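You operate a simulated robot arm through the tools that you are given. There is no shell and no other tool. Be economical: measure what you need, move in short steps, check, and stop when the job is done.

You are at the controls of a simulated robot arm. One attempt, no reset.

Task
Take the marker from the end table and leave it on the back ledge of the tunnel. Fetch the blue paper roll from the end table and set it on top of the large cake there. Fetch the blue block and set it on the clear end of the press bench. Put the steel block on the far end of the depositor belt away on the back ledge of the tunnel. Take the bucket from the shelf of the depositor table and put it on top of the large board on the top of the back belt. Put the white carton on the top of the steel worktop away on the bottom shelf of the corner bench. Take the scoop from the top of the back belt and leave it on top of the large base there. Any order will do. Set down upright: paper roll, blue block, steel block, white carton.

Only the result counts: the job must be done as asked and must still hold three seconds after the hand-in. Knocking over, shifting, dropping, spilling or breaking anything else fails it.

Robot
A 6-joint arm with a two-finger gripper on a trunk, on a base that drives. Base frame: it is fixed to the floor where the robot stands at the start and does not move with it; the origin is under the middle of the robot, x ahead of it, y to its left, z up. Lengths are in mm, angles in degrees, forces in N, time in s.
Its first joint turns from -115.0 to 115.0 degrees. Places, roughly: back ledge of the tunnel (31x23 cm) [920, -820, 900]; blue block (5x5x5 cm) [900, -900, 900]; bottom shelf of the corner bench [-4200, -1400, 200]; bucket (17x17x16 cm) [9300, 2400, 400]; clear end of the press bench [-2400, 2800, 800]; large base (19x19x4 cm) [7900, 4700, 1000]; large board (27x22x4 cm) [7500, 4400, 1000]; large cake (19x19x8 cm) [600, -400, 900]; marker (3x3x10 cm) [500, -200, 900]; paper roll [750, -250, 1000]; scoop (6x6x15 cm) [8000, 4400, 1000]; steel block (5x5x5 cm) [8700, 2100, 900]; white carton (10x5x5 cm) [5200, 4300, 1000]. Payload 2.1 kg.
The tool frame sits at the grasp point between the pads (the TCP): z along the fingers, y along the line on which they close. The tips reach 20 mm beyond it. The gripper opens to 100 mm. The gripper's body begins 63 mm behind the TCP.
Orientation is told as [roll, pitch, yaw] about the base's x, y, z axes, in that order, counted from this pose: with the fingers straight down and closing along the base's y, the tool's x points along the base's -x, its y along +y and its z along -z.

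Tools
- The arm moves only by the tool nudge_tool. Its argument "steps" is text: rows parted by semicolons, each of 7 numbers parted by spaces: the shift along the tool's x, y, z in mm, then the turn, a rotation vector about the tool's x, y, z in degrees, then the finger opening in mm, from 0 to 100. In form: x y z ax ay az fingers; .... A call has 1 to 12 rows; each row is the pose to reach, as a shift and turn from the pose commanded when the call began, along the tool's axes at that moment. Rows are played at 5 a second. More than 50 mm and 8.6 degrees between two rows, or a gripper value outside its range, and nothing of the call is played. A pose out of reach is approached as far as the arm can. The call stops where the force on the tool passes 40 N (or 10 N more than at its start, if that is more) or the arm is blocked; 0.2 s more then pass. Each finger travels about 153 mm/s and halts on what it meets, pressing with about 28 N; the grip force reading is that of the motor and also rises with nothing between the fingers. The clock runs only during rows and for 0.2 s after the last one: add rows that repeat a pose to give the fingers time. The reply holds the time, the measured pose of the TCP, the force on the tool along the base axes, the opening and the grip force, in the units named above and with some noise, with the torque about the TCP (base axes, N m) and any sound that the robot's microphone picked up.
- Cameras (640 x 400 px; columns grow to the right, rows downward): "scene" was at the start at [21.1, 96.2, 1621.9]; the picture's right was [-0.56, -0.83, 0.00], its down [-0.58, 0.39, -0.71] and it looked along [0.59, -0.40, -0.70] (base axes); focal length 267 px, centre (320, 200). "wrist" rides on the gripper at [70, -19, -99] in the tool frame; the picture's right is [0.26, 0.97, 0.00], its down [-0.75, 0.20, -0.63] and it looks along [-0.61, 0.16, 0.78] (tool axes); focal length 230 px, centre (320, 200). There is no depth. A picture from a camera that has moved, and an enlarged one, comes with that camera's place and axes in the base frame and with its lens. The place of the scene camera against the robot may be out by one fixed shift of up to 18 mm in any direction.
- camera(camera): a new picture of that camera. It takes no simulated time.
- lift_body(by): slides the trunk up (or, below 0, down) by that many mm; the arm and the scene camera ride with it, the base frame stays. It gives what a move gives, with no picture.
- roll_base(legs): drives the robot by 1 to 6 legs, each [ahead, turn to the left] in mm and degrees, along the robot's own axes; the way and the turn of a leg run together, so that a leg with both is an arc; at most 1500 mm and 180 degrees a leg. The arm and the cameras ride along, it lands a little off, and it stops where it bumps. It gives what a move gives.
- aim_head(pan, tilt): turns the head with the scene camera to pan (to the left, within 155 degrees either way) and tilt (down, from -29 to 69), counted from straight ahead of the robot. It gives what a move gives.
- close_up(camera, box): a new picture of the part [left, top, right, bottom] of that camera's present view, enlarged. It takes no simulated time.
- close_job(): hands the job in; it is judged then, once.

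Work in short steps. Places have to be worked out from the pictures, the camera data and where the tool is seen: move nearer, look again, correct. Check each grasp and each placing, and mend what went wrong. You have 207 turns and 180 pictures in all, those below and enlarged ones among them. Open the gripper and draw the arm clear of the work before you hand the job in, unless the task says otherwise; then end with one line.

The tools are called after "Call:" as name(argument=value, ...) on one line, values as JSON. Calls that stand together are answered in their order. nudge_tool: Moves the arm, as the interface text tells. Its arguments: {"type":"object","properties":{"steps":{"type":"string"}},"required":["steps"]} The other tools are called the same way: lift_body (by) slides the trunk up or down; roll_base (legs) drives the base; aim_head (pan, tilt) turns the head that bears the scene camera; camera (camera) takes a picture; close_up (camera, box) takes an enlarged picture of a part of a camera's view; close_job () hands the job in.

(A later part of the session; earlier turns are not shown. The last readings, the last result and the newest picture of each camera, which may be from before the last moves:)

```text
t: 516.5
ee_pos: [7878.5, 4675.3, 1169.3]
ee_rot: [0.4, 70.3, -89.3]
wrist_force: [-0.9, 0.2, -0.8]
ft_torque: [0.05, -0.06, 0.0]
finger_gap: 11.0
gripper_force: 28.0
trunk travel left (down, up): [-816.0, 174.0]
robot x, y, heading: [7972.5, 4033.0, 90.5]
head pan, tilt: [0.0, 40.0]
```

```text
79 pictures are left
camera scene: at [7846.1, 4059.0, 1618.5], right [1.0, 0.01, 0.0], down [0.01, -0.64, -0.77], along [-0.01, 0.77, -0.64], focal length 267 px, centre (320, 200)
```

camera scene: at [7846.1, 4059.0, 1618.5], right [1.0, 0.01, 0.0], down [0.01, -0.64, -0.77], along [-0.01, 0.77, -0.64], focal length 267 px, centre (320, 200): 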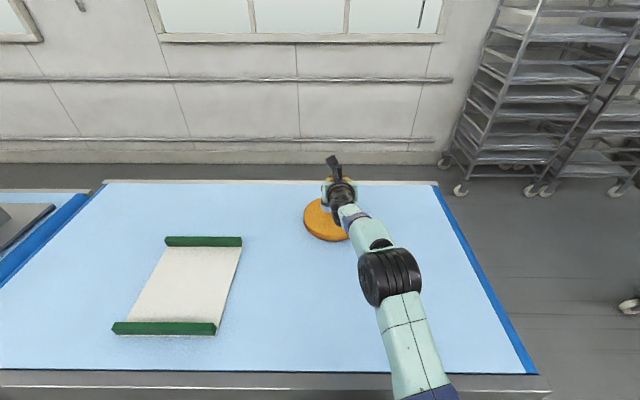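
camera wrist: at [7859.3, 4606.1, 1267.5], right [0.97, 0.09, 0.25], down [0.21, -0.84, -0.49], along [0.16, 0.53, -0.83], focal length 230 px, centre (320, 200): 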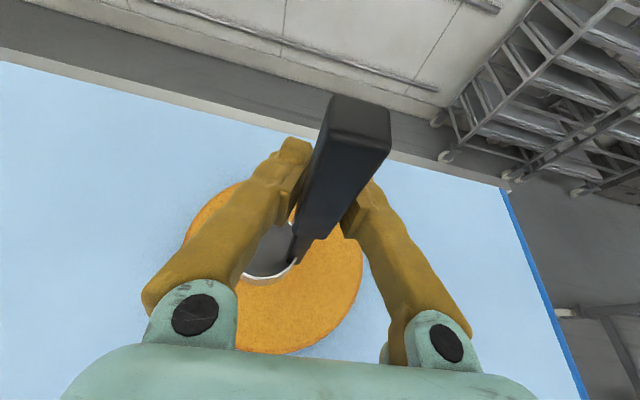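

The bowl is above the cake's middle. I lower slowly; contact is expected near z≈1131.

Call:
nudge_tool(steps="-23.5 0 8.5 0 0 0 0; -28 0 10 0 0 0 0; -30 0 11 0 0 0 0; -32 0 11.6 0 0 0 0; -34 0 12.3 0 0 0 0; -36 0 13 0 0 0 0; -36 0 13 0 0 0 0")

```text
t: 518.1
ee_pos: [7877.3, 4675.3, 1133.8]
ee_rot: [0.5, 70.3, -89.3]
wrist_force: [0.9, 0.2, -1.3]
ft_torque: [0.01, 0.0, 0.01]
finger_gap: 11.2
gripper_force: 28.1
trunk travel left (down, up): [-816.0, 174.0]
robot x, y, heading: [7973.3, 4033.6, 90.5]
head pan, tilt: [0.0, 40.0]
```

Call:
nudge_tool(steps="-1.5 0 0.5 0 0 0 0; -3 0 1 0 0 0 0; -4.5 0 1.6 0 0 0 0; -6 0 2.2 0 0 0 0; -7.5 0 2.7 0 0 0 0; -9 0 3.3 0 0 0 0; -9 0 3.3 0 0 0 0")

Call:
camera(camera="wrist")

```text
t: 519.7
ee_pos: [7877.8, 4675.8, 1123.7]
ee_rot: [0.4, 70.3, -89.2]
wrist_force: [-0.5, -0.3, -0.9]
ft_torque: [0.01, -0.02, -0.01]
finger_gap: 11.1
gripper_force: 28.5
trunk travel left (down, up): [-816.0, 174.0]
robot x, y, heading: [7973.7, 4031.3, 90.6]
head pan, tilt: [0.0, 40.0]
```

```text
78 pictures are left
camera wrist: at [7859.1, 4607.2, 1221.7], right [0.97, 0.09, 0.25], down [0.2, -0.84, -0.49], along [0.16, 0.53, -0.83], focal length 230 px, centre (320, 200)
```

wrist: 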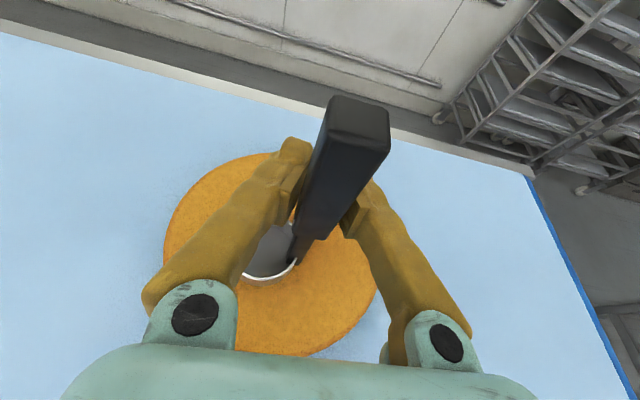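

Call:
nudge_tool(steps="-1.5 0 0.5 0 0 0 0; -3 0 1 0 0 0 0; -4.5 0 1.6 0 0 0 0; -6 0 2.2 0 0 0 0; -7.5 0 2.7 0 0 0 0; -7.5 0 2.7 0 0 0 0")

```text
t: 521.1
ee_pos: [7879.1, 4674.9, 1118.9]
ee_rot: [0.2, 70.6, -89.8]
wrist_force: [2.9, 9.0, 18.4]
ft_torque: [0.13, 0.15, -0.1]
finger_gap: 10.8
gripper_force: 28.5
trunk travel left (down, up): [-816.0, 174.0]
robot x, y, heading: [7971.8, 4033.7, 90.4]
head pan, tilt: [0.0, 40.0]
```

Contact (18 N). I ease off, open, and withdraw straight back.

Call:
nudge_tool(steps="2 0 -0.7 0 0 0 0; 2 0 -0.7 0 0 0 20; 2 0 -0.7 0 0 0 50; 2 0 -0.7 0 0 0 50; -5 0 -20 0 0 0 50; -19 0 -58 0 0 0 50; -32 0 -95 0 0 0 50; -32 0 -95 0 0 0 50")

Call:
camera(camera="wrist")

```text
t: 522.9
ee_pos: [7874.8, 4575.3, 1120.7]
ee_rot: [0.3, 70.4, -89.6]
wrist_force: [0.3, -1.4, -1.2]
ft_torque: [0.0, -0.01, 0.0]
finger_gap: 50.2
gripper_force: 0.1
trunk travel left (down, up): [-816.0, 174.0]
robot x, y, heading: [7973.4, 4033.5, 90.5]
head pan, tilt: [0.0, 40.0]
```

```text
77 pictures are left
camera wrist: at [7857.4, 4505.7, 1219.4], right [0.97, 0.09, 0.24], down [0.2, -0.84, -0.49], along [0.16, 0.53, -0.83], focal length 230 px, centre (320, 200)
```

wrist: 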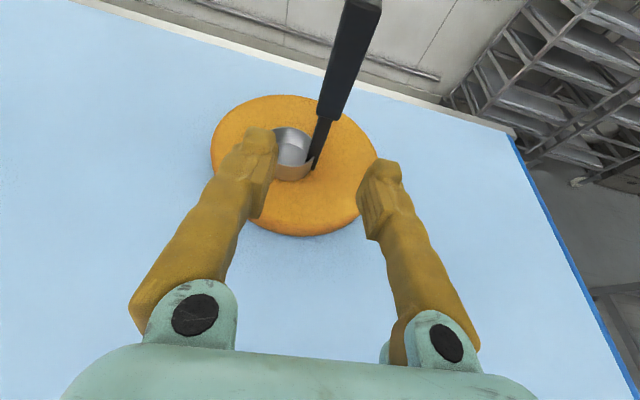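

Scoop stands on the base. Next the bucket: I back off, turn east, drive to x≈8850, and look at the depositor table.

Call:
roll_base(legs=[[-480, 0], [0, -90], [750, 0]])

Call:
aim_head(pan=-55, tilt=30)

Call:
camera(camera="scene")

```text
t: 533.3
ee_pos: [9275.2, 3685.3, 1121.4]
ee_rot: [0.4, 70.4, -177.7]
wrist_force: [1.0, 0.0, -0.3]
ft_torque: [0.01, 0.03, 0.0]
finger_gap: 50.2
gripper_force: 0.0
trunk travel left (down, up): [-816.0, 174.0]
robot x, y, heading: [8733.9, 3576.5, 2.1]
head pan, tilt: [0.0, 40.0]
```

```text
t: 534.5
ee_pos: [9274.5, 3686.1, 1121.4]
ee_rot: [0.4, 70.3, -177.7]
wrist_force: [0.4, -0.8, 0.0]
ft_torque: [0.02, -0.03, -0.02]
finger_gap: 50.0
gripper_force: 0.0
trunk travel left (down, up): [-816.0, 174.0]
robot x, y, heading: [8735.4, 3572.8, 2.2]
head pan, tilt: [-55.0, 30.0]
```

```text
76 pictures are left
camera scene: at [8738.2, 3641.0, 1633.9], right [-0.8, -0.6, 0.0], down [-0.3, 0.4, -0.87], along [0.52, -0.69, -0.5], focal length 267 px, centre (320, 200)
```

scene: 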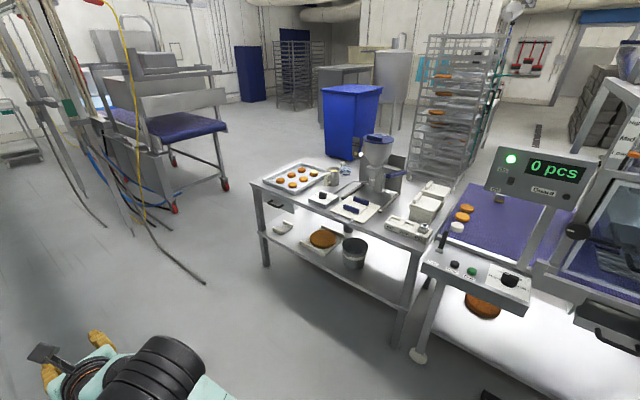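

Bucket is on the lower shelf of the table at about (9365,2400); table front y≈2550. I zoom in on it.

Call:
close_up(camera="scene", box=[290, 200, 430, 290])

Call:
close_up(camera="scene", box=[420, 140, 580, 260])

```text
4.44 times, centred on (360, 245) of scene
camera zoom: at [8738.2, 3641.0, 1633.9], right [-0.8, -0.6, 0.0], down [-0.3, 0.4, -0.87], along [0.52, -0.69, -0.5], focal length 1187 px, centre (142, 0)
```

zoom: 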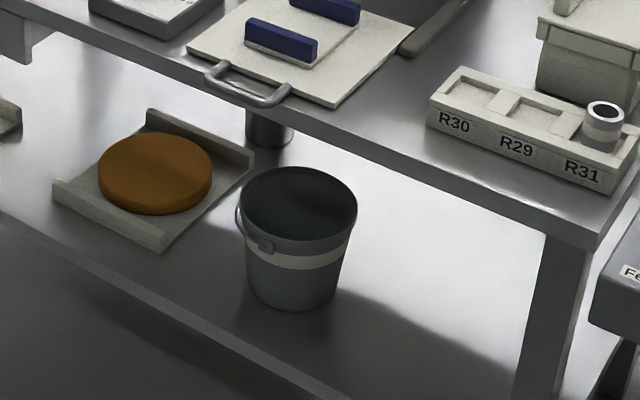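

```text
3.33 times, centred on (500, 200) of scene
camera zoom: at [8738.2, 3641.0, 1633.9], right [-0.8, -0.6, 0.0], down [-0.3, 0.4, -0.87], along [0.52, -0.69, -0.5], focal length 890 px, centre (-280, 200)
```

zoom: 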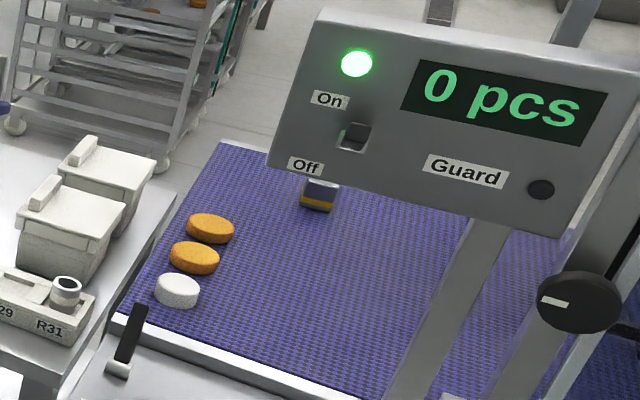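

The bucket's bail lies to its +x side; the −x rim wall is free. I'll grip that wall with a ~55° tilted tool from the front. First move to x≈9230, face the table, and lower the trunk.

Call:
roll_base(legs=[[500, 0], [0, -92]])

Call:
lift_body(by=-400)

Call:
aim_head(pan=5, tilt=30)

Call:
camera(camera="scene")

```text
t: 541.3
ee_pos: [9390.9, 3063.8, 1121.5]
ee_rot: [0.3, 70.3, 94.7]
wrist_force: [-0.1, -0.9, -0.7]
ft_torque: [-0.01, 0.0, -0.01]
finger_gap: 49.9
gripper_force: 0.0
trunk travel left (down, up): [-816.0, 174.0]
robot x, y, heading: [9254.3, 3597.6, -85.4]
head pan, tilt: [-55.0, 30.0]
```

```text
t: 545.1
ee_pos: [9389.3, 3063.2, 721.3]
ee_rot: [0.4, 70.3, 94.7]
wrist_force: [-0.2, 0.7, 0.2]
ft_torque: [0.01, 0.0, 0.03]
finger_gap: 49.9
gripper_force: 0.0
trunk travel left (down, up): [-416.0, 574.0]
robot x, y, heading: [9256.5, 3597.7, -85.5]
head pan, tilt: [-55.0, 30.0]
```

```text
t: 546.5
ee_pos: [9389.5, 3063.6, 720.8]
ee_rot: [0.3, 70.3, 94.7]
wrist_force: [0.4, 0.1, -0.4]
ft_torque: [0.03, -0.01, 0.03]
finger_gap: 50.1
gripper_force: 0.0
trunk travel left (down, up): [-416.0, 574.0]
robot x, y, heading: [9254.4, 3598.9, -85.4]
head pan, tilt: [5.0, 30.0]
```

```text
73 pictures are left
camera scene: at [9417.1, 3582.0, 1233.9], right [-0.99, -0.17, 0.0], down [-0.08, 0.49, -0.87], along [0.14, -0.85, -0.5], focal length 267 px, centre (320, 200)
```

scene: 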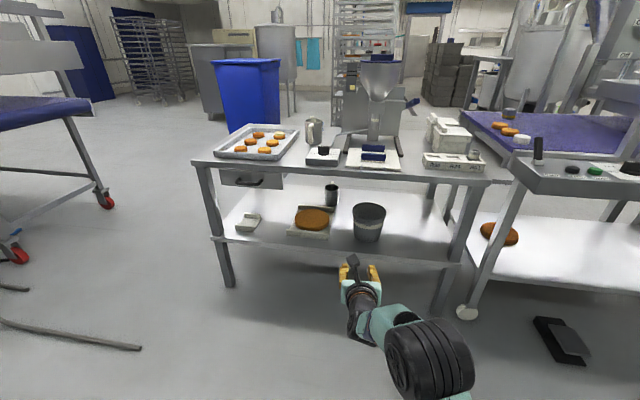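

Bucket centre ≈(9350,2400), rim z≈500. I align the base (to about x 9200, heading −90, stopping before the table), lower 160 more, and set the tilt to 55°.

Call:
roll_base(legs=[[0, -9.6], [420, 0], [0, 5]])

Call:
lift_body(by=-160)

Call:
nudge_tool(steps="0 0 0 0 -7.5 0 60; 0 0 0 0 -15 0 60; 0 0 0 0 -15 0 60")

Call:
camera(camera="wrist")

Call:
camera(camera="scene")

```text
t: 550.2
ee_pos: [9312.0, 2627.3, 721.7]
ee_rot: [0.2, 70.3, 90.3]
wrist_force: [-0.7, -1.1, -0.8]
ft_torque: [0.0, 0.0, -0.03]
finger_gap: 49.7
gripper_force: 0.0
trunk travel left (down, up): [-416.0, 574.0]
robot x, y, heading: [9213.2, 3171.0, -89.9]
head pan, tilt: [5.0, 30.0]
```

```text
t: 552.1
ee_pos: [9310.1, 2627.4, 560.9]
ee_rot: [0.3, 70.3, 90.2]
wrist_force: [0.5, -0.5, -0.3]
ft_torque: [0.0, -0.03, 0.0]
finger_gap: 50.0
gripper_force: 0.1
trunk travel left (down, up): [-256.0, 734.0]
robot x, y, heading: [9213.0, 3168.5, -89.6]
head pan, tilt: [5.0, 30.0]
```

```text
t: 552.9
ee_pos: [9311.2, 2627.2, 562.4]
ee_rot: [0.1, 55.4, 90.1]
wrist_force: [-0.2, 0.3, -0.7]
ft_torque: [0.0, 0.03, -0.03]
finger_gap: 59.8
gripper_force: 0.1
trunk travel left (down, up): [-256.0, 734.0]
robot x, y, heading: [9218.3, 3175.7, -89.7]
head pan, tilt: [5.0, 30.0]
```

```text
72 pictures are left
camera wrist: at [9330.5, 2669.6, 674.2], right [-0.97, -0.15, 0.21], down [-0.2, 0.94, -0.26], along [-0.16, -0.29, -0.94], focal length 230 px, centre (320, 200)
```

wrist: 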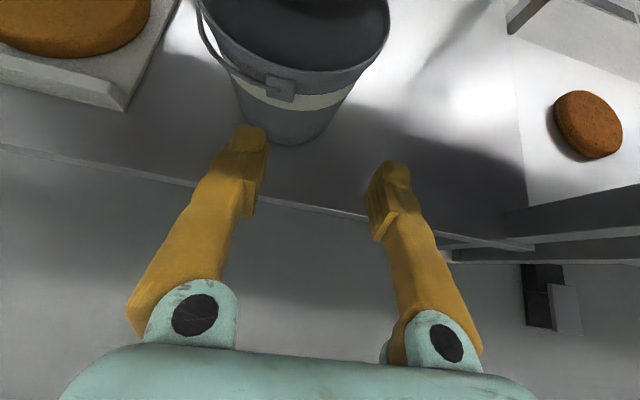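

```text
71 pictures are left
camera scene: at [9378.0, 3143.9, 1073.9], right [-1.0, -0.09, 0.0], down [-0.05, 0.5, -0.87], along [0.08, -0.86, -0.5], focal length 267 px, centre (320, 200)
```

scene: 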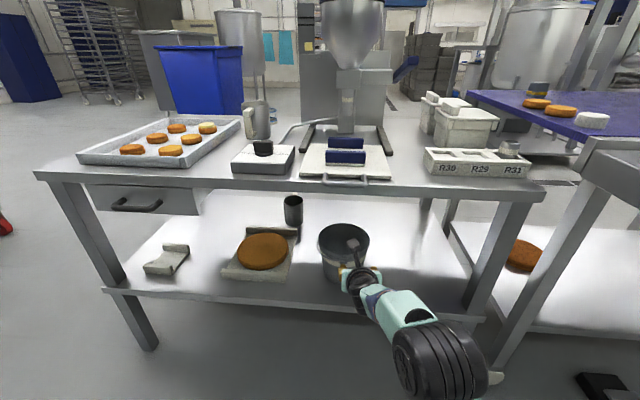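

Bucket: centre ≈(9345,2405), r≈88, rim z≈500; table lip underside ≈765. I drive in 225 mm (with a small side shift) keeping the tool above the rim.

Call:
roll_base(legs=[[0, -6], [222, 0], [0, 6]])

Call:
camera(camera="wrist")

Call:
camera(camera="scene")

```text
t: 555.6
ee_pos: [9288.6, 2409.3, 561.6]
ee_rot: [0.3, 55.3, 90.1]
wrist_force: [-0.5, 0.7, -0.2]
ft_torque: [0.03, 0.04, -0.02]
finger_gap: 60.0
gripper_force: 0.2
trunk travel left (down, up): [-256.0, 734.0]
robot x, y, heading: [9201.7, 2952.6, -89.7]
head pan, tilt: [5.0, 30.0]
```

```text
70 pictures are left
camera wrist: at [9307.6, 2451.3, 674.0], right [-0.97, -0.14, 0.21], down [-0.2, 0.95, -0.26], along [-0.17, -0.29, -0.94], focal length 230 px, centre (320, 200)
```

wrist: 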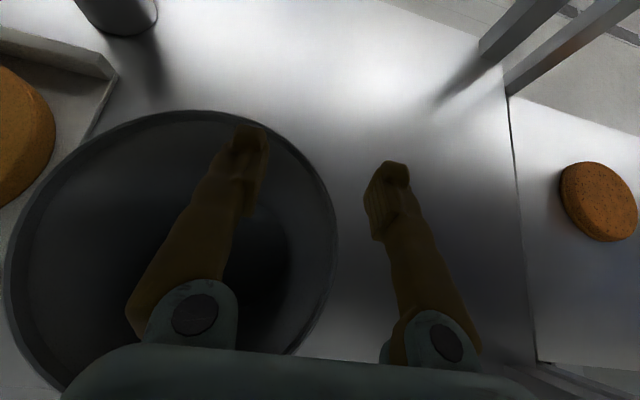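

```text
69 pictures are left
camera scene: at [9356.1, 2925.5, 1073.9], right [-1.0, -0.09, 0.0], down [-0.05, 0.5, -0.87], along [0.08, -0.86, -0.5], focal length 267 px, centre (320, 200)
```

scene: 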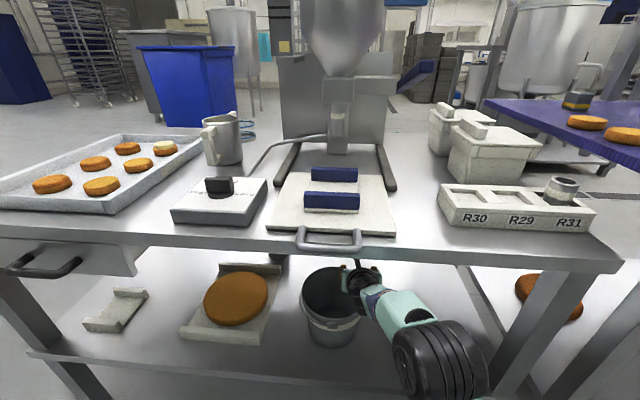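

A better fit: rim z≈525, centre ≈(9350,2447), −x wall at ≈9266. I shift 22 mm toward −x, back 31, and descend halfway to verify straddling.

Call:
nudge_tool(steps="-9 22 -13 0 0 0 60; -17.6 22 -25.5 0 0 0 60; -30 22 -17 0 0 0 60; -44 22 -7 0 0 0 60; -44 22 -7 0 0 0 60")

Call:
camera(camera="wrist")

Call:
close_up(camera="scene", box=[260, 220, 460, 360])

```text
t: 556.8
ee_pos: [9267.5, 2441.2, 529.4]
ee_rot: [0.2, 55.4, 90.0]
wrist_force: [0.8, 0.7, -0.8]
ft_torque: [0.03, -0.01, 0.02]
finger_gap: 60.3
gripper_force: 0.0
trunk travel left (down, up): [-256.0, 734.0]
robot x, y, heading: [9195.8, 2951.4, -89.8]
head pan, tilt: [5.0, 30.0]
```

```text
68 pictures are left
camera wrist: at [9287.0, 2482.9, 642.3], right [-0.97, -0.14, 0.21], down [-0.2, 0.95, -0.26], along [-0.17, -0.29, -0.94], focal length 230 px, centre (320, 200)
```

wrist: 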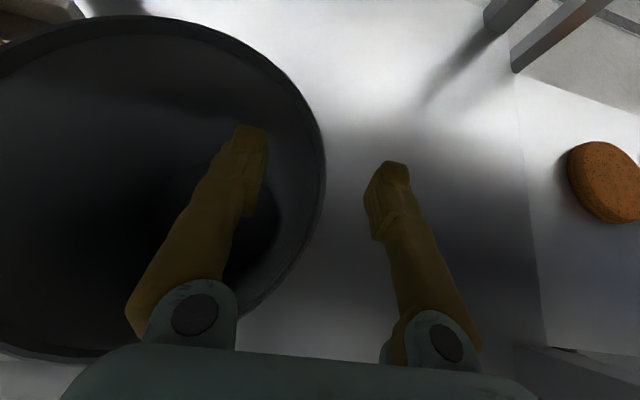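

```text
2.86 times, centred on (360, 290) of scene
camera zoom: at [9356.1, 2925.4, 1073.9], right [-1.0, -0.09, 0.0], down [-0.05, 0.5, -0.87], along [0.08, -0.86, -0.5], focal length 763 px, centre (206, -57)
```

zoom: 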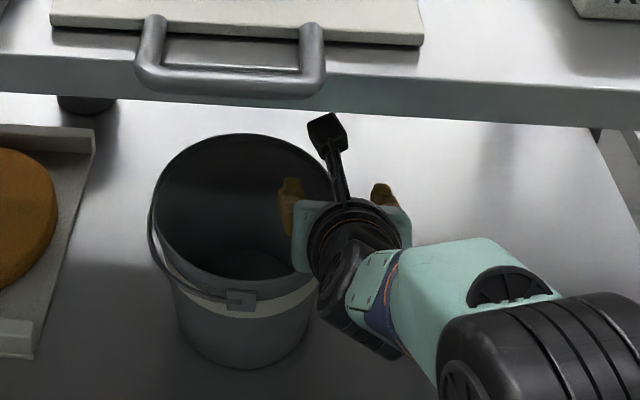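

The wall is centred between the fingers. I descend 24 mm more and close on the rim.

Call:
nudge_tool(steps="-8 0 5.7 0 0 0 60; -16 0 11.4 0 0 0 60; -20 0 14 0 0 0 60; -20 0 14 0 0 0 60; -20 0 14 0 0 0 30; -20 0 14 0 0 0 10; -20 0 14 0 0 0 0; -20 0 14 0 0 0 0")

Call:
camera(camera="wrist")

```text
t: 558.6
ee_pos: [9267.4, 2440.8, 505.6]
ee_rot: [0.2, 55.3, 90.0]
wrist_force: [0.3, -0.7, 3.2]
ft_torque: [-0.2, -0.42, 0.02]
finger_gap: 6.0
gripper_force: 27.6
trunk travel left (down, up): [-256.0, 734.0]
robot x, y, heading: [9195.7, 2948.4, -89.7]
head pan, tilt: [5.0, 30.0]
```

```text
66 pictures are left
camera wrist: at [9286.4, 2483.1, 618.9], right [-0.97, -0.14, 0.21], down [-0.2, 0.94, -0.26], along [-0.17, -0.29, -0.94], focal length 230 px, centre (320, 200)
```

wrist: 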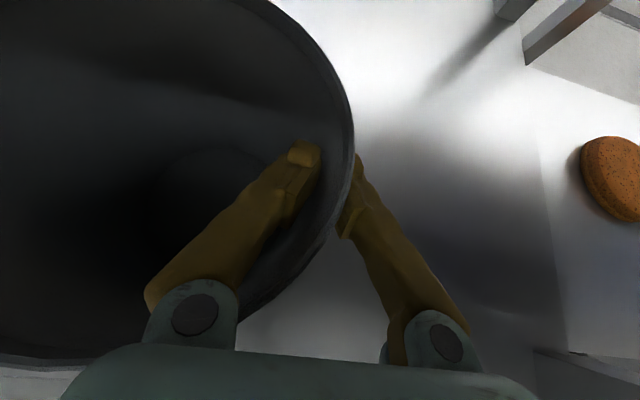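

Gripped (6 mm wall). I lift 30 mm and check that it holds.

Call:
nudge_tool(steps="8 0 -5.7 0 0 0 0; 16 0 -11.4 0 0 0 0; 24.7 0 -17 0 0 0 0; 24.7 0 -17 0 0 0 0")

Call:
camera(camera="wrist")

Call:
close_up(camera="scene", box=[260, 220, 460, 360])

```text
t: 559.6
ee_pos: [9266.7, 2440.0, 534.0]
ee_rot: [0.3, 55.3, 90.1]
wrist_force: [-0.1, 0.0, -2.2]
ft_torque: [-0.01, 0.12, 0.0]
finger_gap: 6.0
gripper_force: 27.9
trunk travel left (down, up): [-256.0, 734.0]
robot x, y, heading: [9190.3, 2953.4, -89.8]
head pan, tilt: [5.0, 30.0]
```

```text
65 pictures are left
camera wrist: at [9286.2, 2482.4, 647.3], right [-0.97, -0.14, 0.21], down [-0.2, 0.95, -0.26], along [-0.17, -0.29, -0.94], focal length 230 px, centre (320, 200)
```

wrist: 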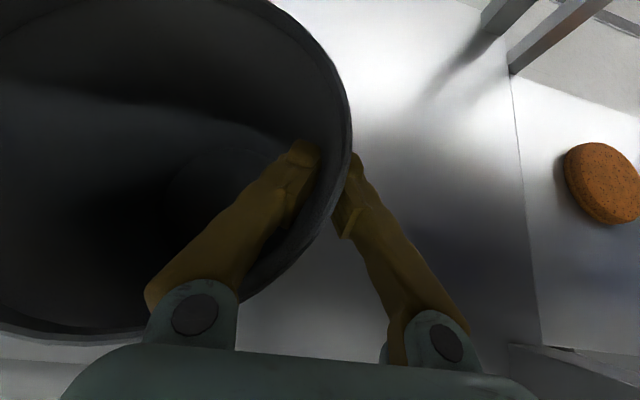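

```text
2.86 times, centred on (360, 290) of scene
camera zoom: at [9356.1, 2925.2, 1073.9], right [-1.0, -0.09, 0.0], down [-0.05, 0.5, -0.87], along [0.08, -0.86, -0.5], focal length 763 px, centre (206, -57)
```

zoom: 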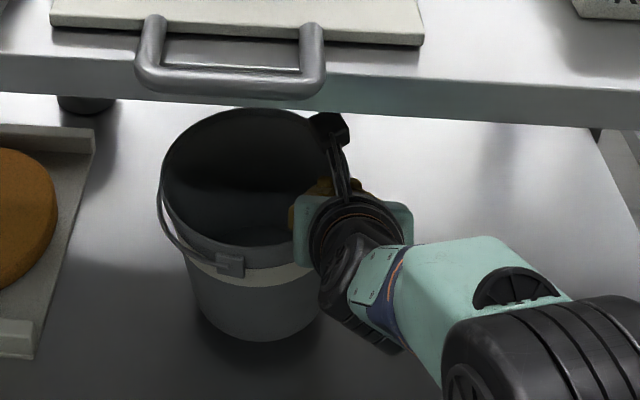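

Bucket holds (about 0.2 kg). I back straight out, raise the trunk, then drive west to in front of the board.

Call:
roll_base(legs=[[-560, 0]])

Call:
lift_body(by=400)

Call:
lift_body(by=270)

Call:
roll_base(legs=[[0, -90], [1500, 0], [50, 0], [0, -90]])

Call:
camera(camera="wrist")

Call:
aim_head(pan=15, tilt=40)

Call:
camera(camera="scene")

```text
t: 562.8
ee_pos: [9266.9, 2983.9, 534.9]
ee_rot: [0.3, 55.4, 90.5]
wrist_force: [0.2, -0.2, -1.6]
ft_torque: [0.0, 0.08, 0.0]
finger_gap: 5.8
gripper_force: 27.9
trunk travel left (down, up): [-256.0, 734.0]
robot x, y, heading: [9189.1, 3494.2, -89.5]
head pan, tilt: [5.0, 30.0]
```

```text
t: 566.6
ee_pos: [9268.0, 2982.7, 933.7]
ee_rot: [0.3, 55.2, 90.5]
wrist_force: [-0.6, -1.0, -0.8]
ft_torque: [-0.03, 0.11, 0.0]
finger_gap: 6.1
gripper_force: 28.1
trunk travel left (down, up): [-656.0, 334.0]
robot x, y, heading: [9188.1, 3493.0, -89.2]
head pan, tilt: [5.0, 30.0]
```

```text
t: 569.3
ee_pos: [9267.2, 2983.6, 1205.1]
ee_rot: [0.2, 55.4, 90.5]
wrist_force: [-0.2, -0.1, -3.1]
ft_torque: [0.04, 0.09, 0.01]
finger_gap: 5.9
gripper_force: 28.1
trunk travel left (down, up): [-926.0, 64.0]
robot x, y, heading: [9192.1, 3492.6, -89.4]
head pan, tilt: [5.0, 30.0]
```

```text
t: 584.9
ee_pos: [7557.9, 4007.7, 1204.4]
ee_rot: [0.4, 55.3, -89.6]
wrist_force: [0.3, -0.1, -1.9]
ft_torque: [0.0, -0.11, 0.01]
finger_gap: 6.3
gripper_force: 27.1
trunk travel left (down, up): [-926.0, 64.0]
robot x, y, heading: [7631.0, 3497.6, 90.3]
head pan, tilt: [5.0, 30.0]
```

```text
63 pictures are left
camera wrist: at [7539.1, 3967.0, 1317.3], right [0.96, 0.15, 0.21], down [0.2, -0.94, -0.26], along [0.16, 0.29, -0.94], focal length 230 px, centre (320, 200)
```

wrist: 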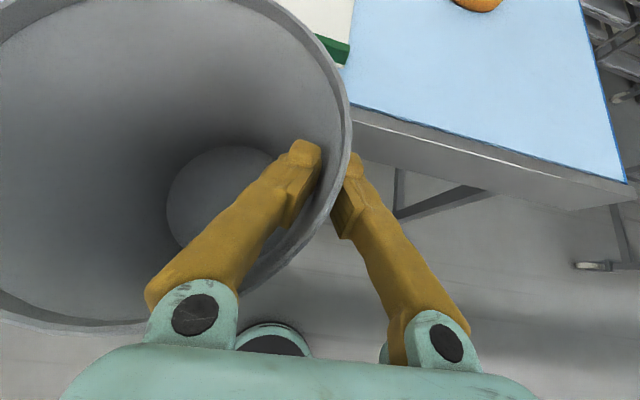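

```text
t: 585.6
ee_pos: [7556.6, 4008.0, 1204.6]
ee_rot: [0.3, 55.3, -89.5]
wrist_force: [0.2, -0.8, -2.3]
ft_torque: [-0.01, -0.13, 0.0]
finger_gap: 6.0
gripper_force: 28.1
trunk travel left (down, up): [-926.0, 64.0]
robot x, y, heading: [7636.7, 3494.4, 90.6]
head pan, tilt: [15.0, 40.0]
```

```text
62 pictures are left
camera scene: at [7484.3, 3519.5, 1728.5], right [0.96, 0.27, 0.0], down [0.17, -0.62, -0.77], along [-0.21, 0.74, -0.64], focal length 267 px, centre (320, 200)
```

scene: 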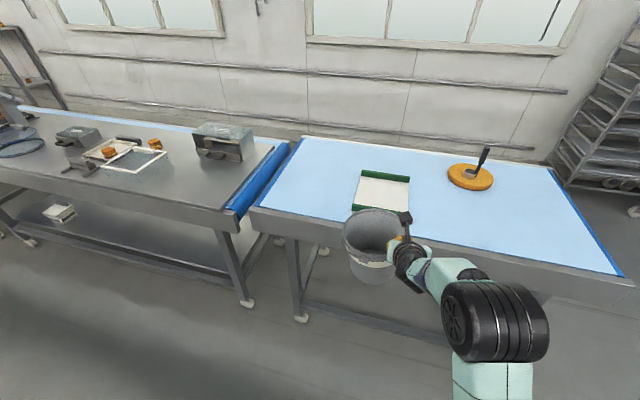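

Board centre ≈(7478,4482); bucket centre is at x≈7474, bottom ≈1064, above the bars. I drive 472 forward.

Call:
roll_base(legs=[[472, 0]])

Call:
camera(camera="wrist")

Call:
aim_head(pan=25, tilt=45)

Call:
camera(camera="scene")

```text
t: 588.4
ee_pos: [7551.2, 4489.2, 1204.3]
ee_rot: [0.3, 55.4, -89.5]
wrist_force: [0.1, -0.8, -2.2]
ft_torque: [-0.03, -0.09, -0.01]
finger_gap: 6.1
gripper_force: 28.6
trunk travel left (down, up): [-926.0, 64.0]
robot x, y, heading: [7626.8, 3978.6, 90.6]
head pan, tilt: [15.0, 40.0]
```

```text
61 pictures are left
camera wrist: at [7533.5, 4448.3, 1317.8], right [0.96, 0.15, 0.21], down [0.21, -0.94, -0.26], along [0.16, 0.29, -0.94], focal length 230 px, centre (320, 200)
```

wrist: 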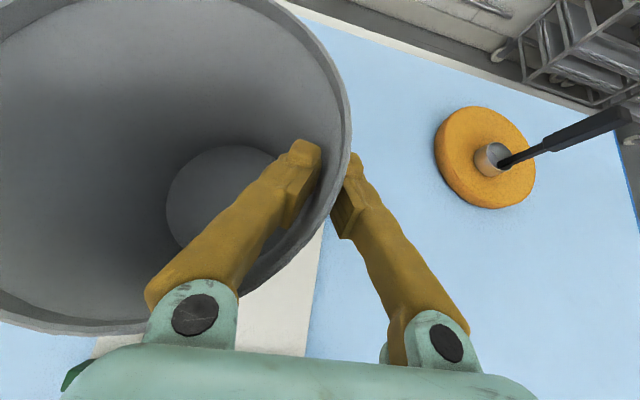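

```text
t: 589.2
ee_pos: [7551.5, 4490.8, 1203.1]
ee_rot: [0.3, 55.3, -89.5]
wrist_force: [0.2, -1.4, -2.5]
ft_torque: [0.01, -0.09, -0.02]
finger_gap: 6.2
gripper_force: 28.2
trunk travel left (down, up): [-926.0, 64.0]
robot x, y, heading: [7629.6, 3980.2, 90.7]
head pan, tilt: [25.0, 45.0]
```

```text
60 pictures are left
camera scene: at [7466.9, 3993.8, 1721.3], right [0.9, 0.43, 0.0], down [0.31, -0.64, -0.71], along [-0.31, 0.64, -0.71], focal length 267 px, centre (320, 200)
```

scene: 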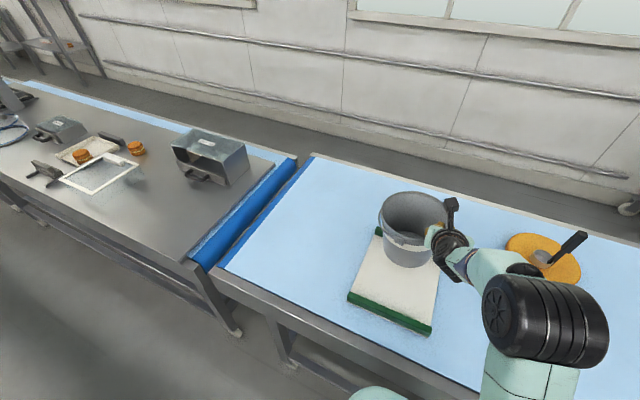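

Board spans x 7385–7600, y 4335–4600, so centre ≈(7492,4465). I shift the bucket +20/−22 and lower in steps.

Call:
nudge_tool(steps="-12.5 20 -18 0 0 0 0; -37 20 -1 0 0 0 0; -53.6 20 10.4 0 0 0 0; -56 20 12 0 0 0 0; -58.5 20 14 0 0 0 0; -61 20 15.5 0 0 0 0; -63.5 20 17 0 0 0 0; -66 20 19 0 0 0 0; -68.4 20 20.7 0 0 0 0; -68.4 20 20.7 0 0 0 0")

Call:
camera(camera="scene")

```text
t: 591.4
ee_pos: [7573.5, 4469.9, 1135.5]
ee_rot: [0.2, 55.4, -89.5]
wrist_force: [0.8, 0.9, 1.7]
ft_torque: [0.04, 0.26, -0.09]
finger_gap: 5.8
gripper_force: 27.9
trunk travel left (down, up): [-926.0, 64.0]
robot x, y, heading: [7623.3, 3981.2, 90.7]
head pan, tilt: [25.0, 45.0]
```

```text
59 pictures are left
camera scene: at [7467.6, 3993.0, 1721.3], right [0.9, 0.43, 0.0], down [0.31, -0.64, -0.71], along [-0.31, 0.64, -0.71], focal length 267 px, centre (320, 200)
```

scene: 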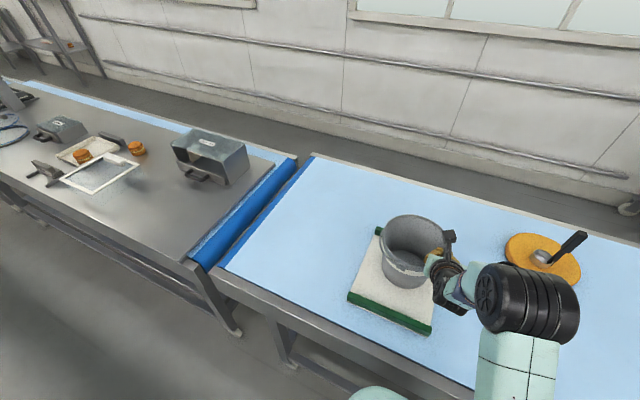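

First light contact. I continue down in 2 mm rows.

Call:
nudge_tool(steps="-1.6 0 1.1 0 0 0 0; -3.3 0 2.3 0 0 0 0; -4.9 0 3.4 0 0 0 0; -6.6 0 4.5 0 0 0 0; -6.6 0 4.5 0 0 0 0")

Call:
camera(camera="wrist")

```text
t: 592.6
ee_pos: [7574.9, 4468.9, 1132.1]
ee_rot: [0.0, 55.9, -89.8]
wrist_force: [4.0, 7.7, 28.2]
ft_torque: [0.19, 0.51, -0.22]
finger_gap: 5.9
gripper_force: 27.8
trunk travel left (down, up): [-926.0, 64.0]
robot x, y, heading: [7630.8, 3980.0, 90.9]
head pan, tilt: [25.0, 45.0]
```

```text
58 pictures are left
camera wrist: at [7556.7, 4425.9, 1244.9], right [0.97, 0.15, 0.21], down [0.2, -0.94, -0.27], along [0.16, 0.3, -0.94], focal length 230 px, centre (320, 200)
```

wrist: 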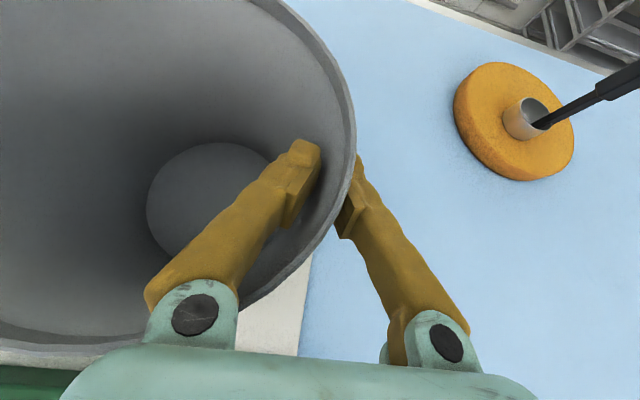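

Firm contact. Ease, open, rise clear of the rim, then back off.

Call:
nudge_tool(steps="1.6 0 -1.1 0 0 0 0; 1.6 0 -1.1 0 0 0 25; 1.6 0 -1.1 0 0 0 50; 1.6 0 -1.1 0 0 0 50; 24 0 -17 0 0 0 50; 58 0 -40 0 0 0 50; 58 0 -40 0 0 0 50")

Call:
camera(camera="wrist")

Call:
close_up(camera="scene", box=[320, 180, 520, 340])

```text
t: 594.2
ee_pos: [7572.3, 4470.3, 1198.4]
ee_rot: [0.2, 55.3, -89.5]
wrist_force: [-0.9, -0.6, -0.8]
ft_torque: [0.04, 0.01, -0.03]
finger_gap: 50.1
gripper_force: 0.0
trunk travel left (down, up): [-926.0, 64.0]
robot x, y, heading: [7628.1, 3980.3, 90.8]
head pan, tilt: [25.0, 45.0]
```

```text
57 pictures are left
camera wrist: at [7553.1, 4427.8, 1311.3], right [0.96, 0.15, 0.21], down [0.21, -0.94, -0.26], along [0.16, 0.29, -0.94], focal length 230 px, centre (320, 200)
```

wrist: 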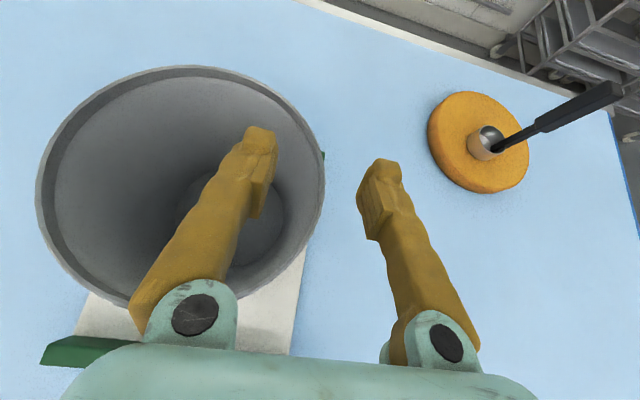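

```text
2.50 times, centred on (420, 260) of scene
camera zoom: at [7466.9, 3993.7, 1721.2], right [0.9, 0.43, 0.0], down [0.31, -0.64, -0.71], along [-0.31, 0.64, -0.71], focal length 668 px, centre (70, 50)
```

zoom: 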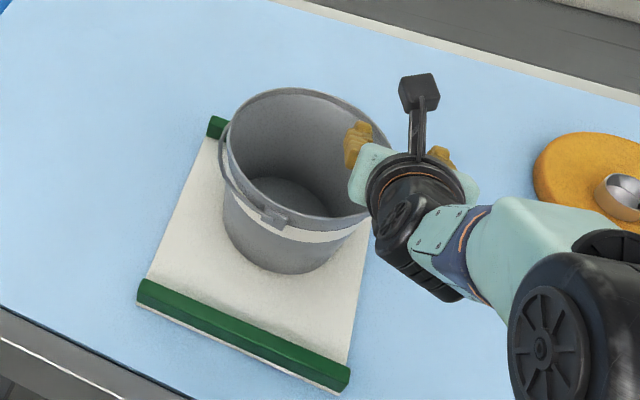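

Bucket sits upright on the board. The steel block (~8710,1970) lies near the belt's south edge, reachable only from the south side, so I go the long safe way round west. First back off and fold the tool to vertical.

Call:
roll_base(legs=[[-470, 0]])

Call:
nudge_tool(steps="-8 0 -12 0 -7 0 50; -16 0 -24 0 -14 0 50; -24 0 -36 0 -21 0 50; -32 0 -48 0 -28 0 50; -40 0 -60 0 -35 0 50; -50 0 -72 0 -42 0 50; -57 0 -82 0 -49 0 50; -57 0 -82 0 -55.3 0 50; -57 0 -82 0 -55.3 0 50")

Call:
roll_base(legs=[[0, 90], [1000, 0]])

```text
t: 597.0
ee_pos: [7580.0, 3992.3, 1197.7]
ee_rot: [0.2, 55.2, -90.0]
wrist_force: [-0.4, 1.0, 0.3]
ft_torque: [-0.05, 0.03, -0.03]
finger_gap: 50.1
gripper_force: 0.0
trunk travel left (down, up): [-926.0, 64.0]
robot x, y, heading: [7631.1, 3497.8, 90.0]
head pan, tilt: [25.0, 45.0]
```

```text
t: 599.0
ee_pos: [7581.0, 3891.7, 1197.0]
ee_rot: [0.2, 0.0, -90.4]
wrist_force: [0.1, 0.8, 0.1]
ft_torque: [0.01, -0.01, -0.03]
finger_gap: 50.4
gripper_force: 0.0
out of reach, approached as far as the arm can: row 2, 3
trunk travel left (down, up): [-926.0, 64.0]
robot x, y, heading: [7626.7, 3500.9, 90.0]
head pan, tilt: [25.0, 45.0]
```

```text
t: 607.9
ee_pos: [6256.7, 3472.7, 1196.7]
ee_rot: [0.3, 0.1, -1.0]
wrist_force: [0.4, -0.6, 0.0]
ft_torque: [0.0, 0.02, 0.04]
finger_gap: 50.0
gripper_force: 0.1
trunk travel left (down, up): [-926.0, 64.0]
robot x, y, heading: [6643.7, 3517.4, 179.6]
head pan, tilt: [25.0, 45.0]
```

Call:
roll_base(legs=[[0, 1], [1500, 0], [1500, 0], [1500, 0], [1500, 0], [540, 0]])

```text
t: 639.2
ee_pos: [-236.9, 3513.6, 1197.4]
ee_rot: [0.2, 0.1, -2.9]
wrist_force: [0.3, -0.4, -0.3]
ft_torque: [-0.03, -0.04, -0.02]
finger_gap: 50.1
gripper_force: 0.0
trunk travel left (down, up): [-926.0, 64.0]
robot x, y, heading: [157.5, 3545.8, 177.4]
head pan, tilt: [25.0, 45.0]
```

Call:
roll_base(legs=[[0, 47], [1409, 0], [0, 58.6], [1500, 0], [1500, 0], [600, 0]])

```text
t: 668.2
ee_pos: [109.9, -1326.3, 1197.9]
ee_rot: [0.2, 0.0, 102.9]
wrist_force: [-0.1, -0.2, 0.3]
ft_torque: [0.02, 0.0, -0.01]
finger_gap: 49.9
gripper_force: 0.2
trunk travel left (down, up): [-926.0, 64.0]
robot x, y, heading: [-29.2, -959.5, -77.0]
head pan, tilt: [25.0, 45.0]
```

Call:
roll_base(legs=[[0, -12.3], [1500, 0], [880, 0], [0, 89.3], [1500, 0], [150, 0]])

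```text
t: 692.6
ee_pos: [2049.3, -3231.2, 1199.4]
ee_rot: [0.1, 0.4, -179.8]
wrist_force: [-0.8, 1.1, -0.3]
ft_torque: [0.01, -0.08, -0.01]
finger_gap: 50.0
gripper_force: 0.0
trunk travel left (down, up): [-926.0, 64.0]
robot x, y, heading: [1662.7, -3284.6, 0.6]
head pan, tilt: [25.0, 45.0]
```

Call:
roll_base(legs=[[0, 65], [1500, 0], [1500, 0], [450, 0], [0, -50]])

Call:
aim_head(pan=0, tilt=15)

Call:
camera(camera="scene")

```text
t: 714.6
ee_pos: [3473.1, -5.8, 1197.4]
ee_rot: [0.2, 0.0, -166.1]
wrist_force: [0.8, 0.7, 0.4]
ft_torque: [-0.01, -0.01, 0.02]
finger_gap: 50.1
gripper_force: 0.2
trunk travel left (down, up): [-926.0, 64.0]
robot x, y, heading: [3106.8, -149.5, 14.3]
head pan, tilt: [25.0, 45.0]
```

```text
t: 715.5
ee_pos: [3473.5, -4.9, 1196.3]
ee_rot: [0.2, -0.1, -166.1]
wrist_force: [-0.3, -1.2, 0.1]
ft_torque: [0.0, 0.02, 0.02]
finger_gap: 49.7
gripper_force: 0.1
trunk travel left (down, up): [-926.0, 64.0]
robot x, y, heading: [3105.8, -148.9, 14.3]
head pan, tilt: [0.0, 15.0]
```

```text
55 pictures are left
camera scene: at [3118.6, -3.8, 1768.0], right [0.25, -0.97, 0.0], down [-0.25, -0.06, -0.97], along [0.94, 0.24, -0.26], focal length 267 px, centre (320, 200)
```

scene: 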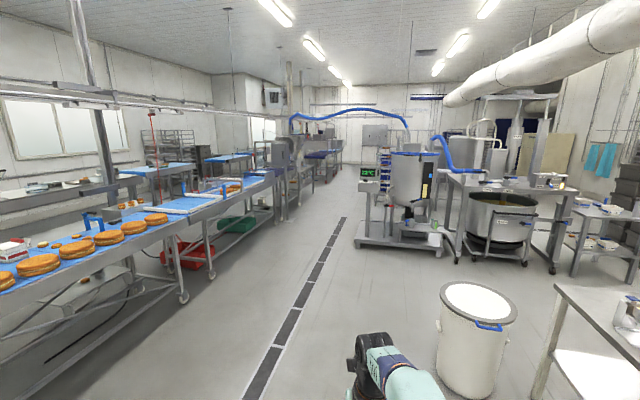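

South side is open: a lane runs between the line (y≳1900) and the mixer (y≲400). I drive to about (8500,1150).

Call:
roll_base(legs=[[0, 11.3], [1500, 0], [1155, 0], [0, -22.5], [1500, 0], [1300, 0]])

Call:
aim_head(pan=55, tilt=28)

Call:
camera(camera="scene")

```text
t: 743.0
ee_pos: [8565.4, 1171.0, 1197.4]
ee_rot: [0.2, 0.0, -177.8]
wrist_force: [0.7, -0.5, 0.4]
ft_torque: [0.01, -0.02, 0.0]
finger_gap: 50.1
gripper_force: 0.1
trunk travel left (down, up): [-926.0, 64.0]
robot x, y, heading: [8176.6, 1101.8, 2.6]
head pan, tilt: [0.0, 15.0]
```

```text
t: 744.2
ee_pos: [8565.4, 1169.8, 1197.2]
ee_rot: [0.1, 0.0, -177.7]
wrist_force: [-1.0, -0.2, 0.6]
ft_torque: [-0.02, 0.0, -0.01]
finger_gap: 50.2
gripper_force: 0.1
trunk travel left (down, up): [-926.0, 64.0]
robot x, y, heading: [8176.4, 1101.9, 2.7]
head pan, tilt: [55.0, 28.0]
```

```text
54 pictures are left
camera scene: at [8173.1, 1319.2, 1747.1], right [0.84, -0.54, 0.0], down [-0.25, -0.4, -0.88], along [0.47, 0.74, -0.47], focal length 267 px, centre (320, 200)
```

scene: 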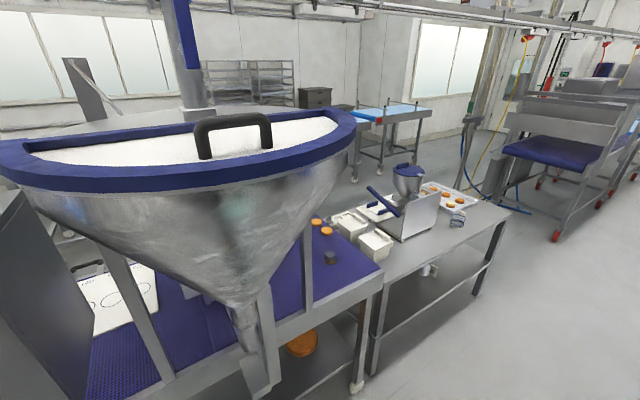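

Steel block seen near (8755,2125); belt's south edge y≈1900, with the hopper to the west. I approach from the south-east: to about (8880,1300) and look.

Call:
roll_base(legs=[[705, 0], [0, 87.3], [160, 0]])

Call:
aim_head(pan=5, tilt=30)

Call:
camera(camera="scene")

```text
t: 752.9
ee_pos: [8811.2, 1685.2, 1198.3]
ee_rot: [0.4, 0.2, -87.9]
wrist_force: [-0.1, -0.6, -0.5]
ft_torque: [0.01, 0.0, 0.0]
finger_gap: 50.0
gripper_force: 0.0
trunk travel left (down, up): [-926.0, 64.0]
robot x, y, heading: [8882.7, 1298.0, 92.6]
head pan, tilt: [55.0, 28.0]
```

```text
t: 754.1
ee_pos: [8811.7, 1688.4, 1197.1]
ee_rot: [0.1, 0.0, -87.7]
wrist_force: [0.0, -0.6, 0.1]
ft_torque: [-0.02, 0.0, 0.0]
finger_gap: 49.7
gripper_force: 0.1
trunk travel left (down, up): [-926.0, 64.0]
robot x, y, heading: [8880.9, 1299.6, 92.6]
head pan, tilt: [5.0, 30.0]
```

```text
53 pictures are left
camera scene: at [8743.0, 1324.9, 1743.9], right [0.99, 0.13, 0.0], down [0.07, -0.5, -0.87], along [-0.11, 0.86, -0.5], focal length 267 px, centre (320, 200)
```

scene: 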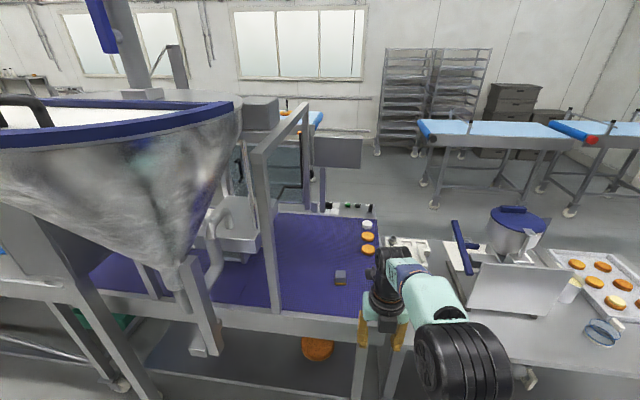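

Block ≈(8730,2135), belt edge y≈1968, guard post at x≈8492, hopper farther west. I drive 455 forward and look with both cameras.

Call:
roll_base(legs=[[455, 0]])

Call:
camera(camera="wrist")

Call:
aim_head(pan=5, tilt=55)

Call:
camera(camera="scene")

```text
t: 756.8
ee_pos: [8790.6, 2093.7, 1196.1]
ee_rot: [0.2, 0.0, -87.2]
wrist_force: [-0.1, -0.9, 0.2]
ft_torque: [-0.02, -0.02, -0.02]
finger_gap: 49.8
gripper_force: 0.1
trunk travel left (down, up): [-926.0, 64.0]
robot x, y, heading: [8864.7, 1706.2, 93.9]
head pan, tilt: [5.0, 30.0]
stopped in leg 1: the robot was blocked; the commanded pose is now the measured one
```

```text
52 pictures are left
camera wrist: at [8769.3, 2163.4, 1295.1], right [0.95, 0.3, 0.0], down [0.23, -0.74, 0.63], along [0.19, -0.6, -0.78], focal length 230 px, centre (320, 200)
```

wrist: 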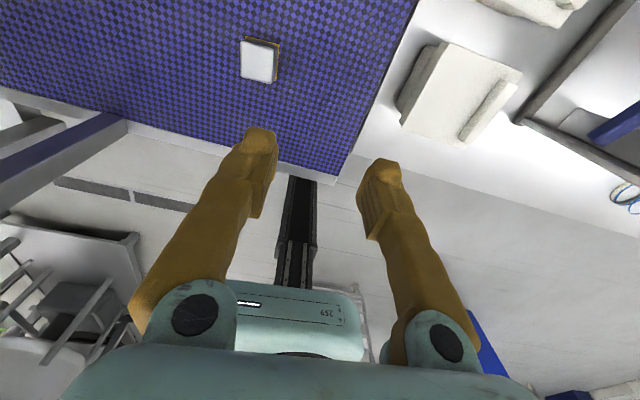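

```text
t: 757.7
ee_pos: [8791.5, 2093.9, 1198.2]
ee_rot: [0.2, 0.1, -87.1]
wrist_force: [-0.2, 0.5, -0.4]
ft_torque: [0.02, 0.01, 0.0]
finger_gap: 50.0
gripper_force: 0.2
trunk travel left (down, up): [-926.0, 64.0]
robot x, y, heading: [8863.2, 1702.3, 93.6]
head pan, tilt: [5.0, 55.0]
```

```text
51 pictures are left
camera scene: at [8731.5, 1710.8, 1707.9], right [0.99, 0.15, 0.0], down [0.12, -0.81, -0.57], along [-0.09, 0.57, -0.82], focal length 267 px, centre (320, 200)
```

scene: 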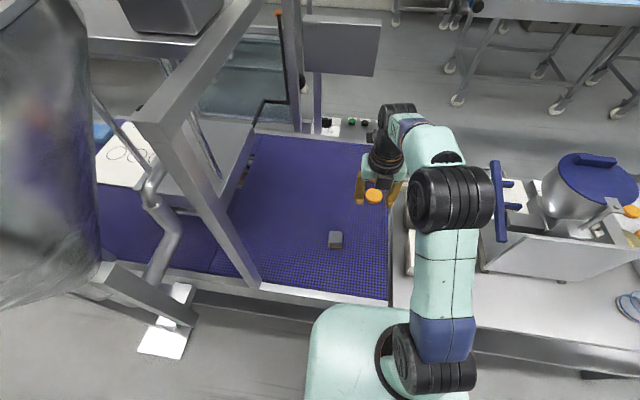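

The base touched something (likely a table wheel); nothing looks disturbed. I back 15 mm, then move above the block, whose top I now place at z≈955, (8712,2094).

Call:
roll_base(legs=[[-15, 0]])

Call:
nudge_tool(steps="5 -26 35 0 0 0 80; 10 -52 70 0 0 0 80; 19 -78 100 0 0 0 80; 19 -78 140 0 0 0 80; 19 -78 140 0 0 0 80")

Call:
camera(camera="wrist")

```text
t: 758.5
ee_pos: [8791.1, 2082.2, 1195.0]
ee_rot: [0.1, -0.3, -87.3]
wrist_force: [1.0, 1.1, -0.4]
ft_torque: [-0.07, 0.0, 0.0]
finger_gap: 49.9
gripper_force: 0.0
trunk travel left (down, up): [-926.0, 64.0]
robot x, y, heading: [8862.8, 1691.3, 93.7]
head pan, tilt: [5.0, 55.0]
```

```text
t: 759.6
ee_pos: [8717.6, 2098.0, 1057.2]
ee_rot: [0.2, 0.1, -87.3]
wrist_force: [-0.3, 0.0, -0.5]
ft_torque: [-0.04, -0.02, -0.01]
finger_gap: 80.3
gripper_force: 0.0
trunk travel left (down, up): [-926.0, 64.0]
robot x, y, heading: [8865.6, 1692.9, 93.9]
head pan, tilt: [5.0, 55.0]
```

```text
50 pictures are left
camera wrist: at [8695.4, 2166.7, 1155.0], right [0.95, 0.3, 0.0], down [0.23, -0.74, 0.63], along [0.19, -0.6, -0.78], focal length 230 px, centre (320, 200)
```

wrist: 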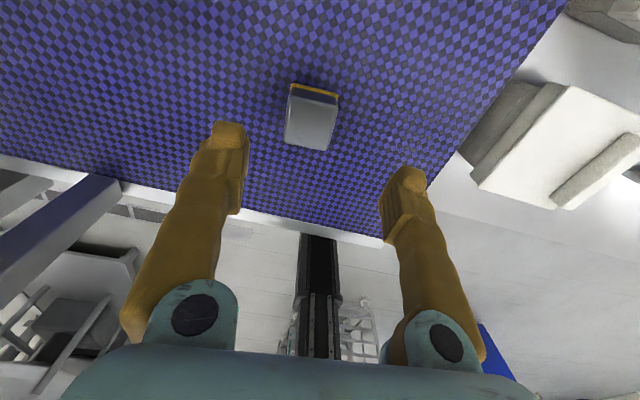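

Block top centre (8710,2094), z≈955. I descend to z≈938 with a −5° alignment and close.

Call:
nudge_tool(steps="-4 -7 35 0 0 -5 80; -4 -7 75 0 0 -5 80; -4 -7 105 0 0 -5 80; -4 -7 118 0 0 -5 80; -4 -7 118 0 0 -5 80; -4 -7 118 0 0 -5 35; -4 -7 118 0 0 -5 30; -4 -7 118 0 0 -5 30")

Call:
camera(camera="wrist")

```text
t: 761.5
ee_pos: [8706.6, 2092.0, 940.6]
ee_rot: [0.2, 0.1, -82.1]
wrist_force: [-2.3, -0.8, 2.1]
ft_torque: [0.03, 0.22, -0.01]
finger_gap: 41.4
gripper_force: 28.6
trunk travel left (down, up): [-926.0, 64.0]
robot x, y, heading: [8864.5, 1692.9, 93.6]
head pan, tilt: [5.0, 55.0]
```

```text
49 pictures are left
camera wrist: at [8678.8, 2158.4, 1038.2], right [0.92, 0.39, 0.0], down [0.3, -0.72, 0.63], along [0.25, -0.58, -0.78], focal length 230 px, centre (320, 200)
```

wrist: 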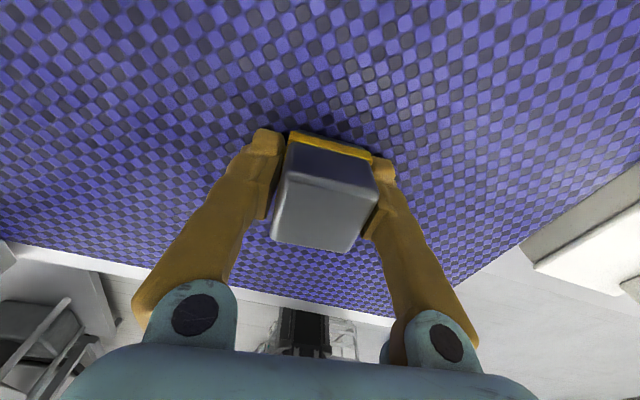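

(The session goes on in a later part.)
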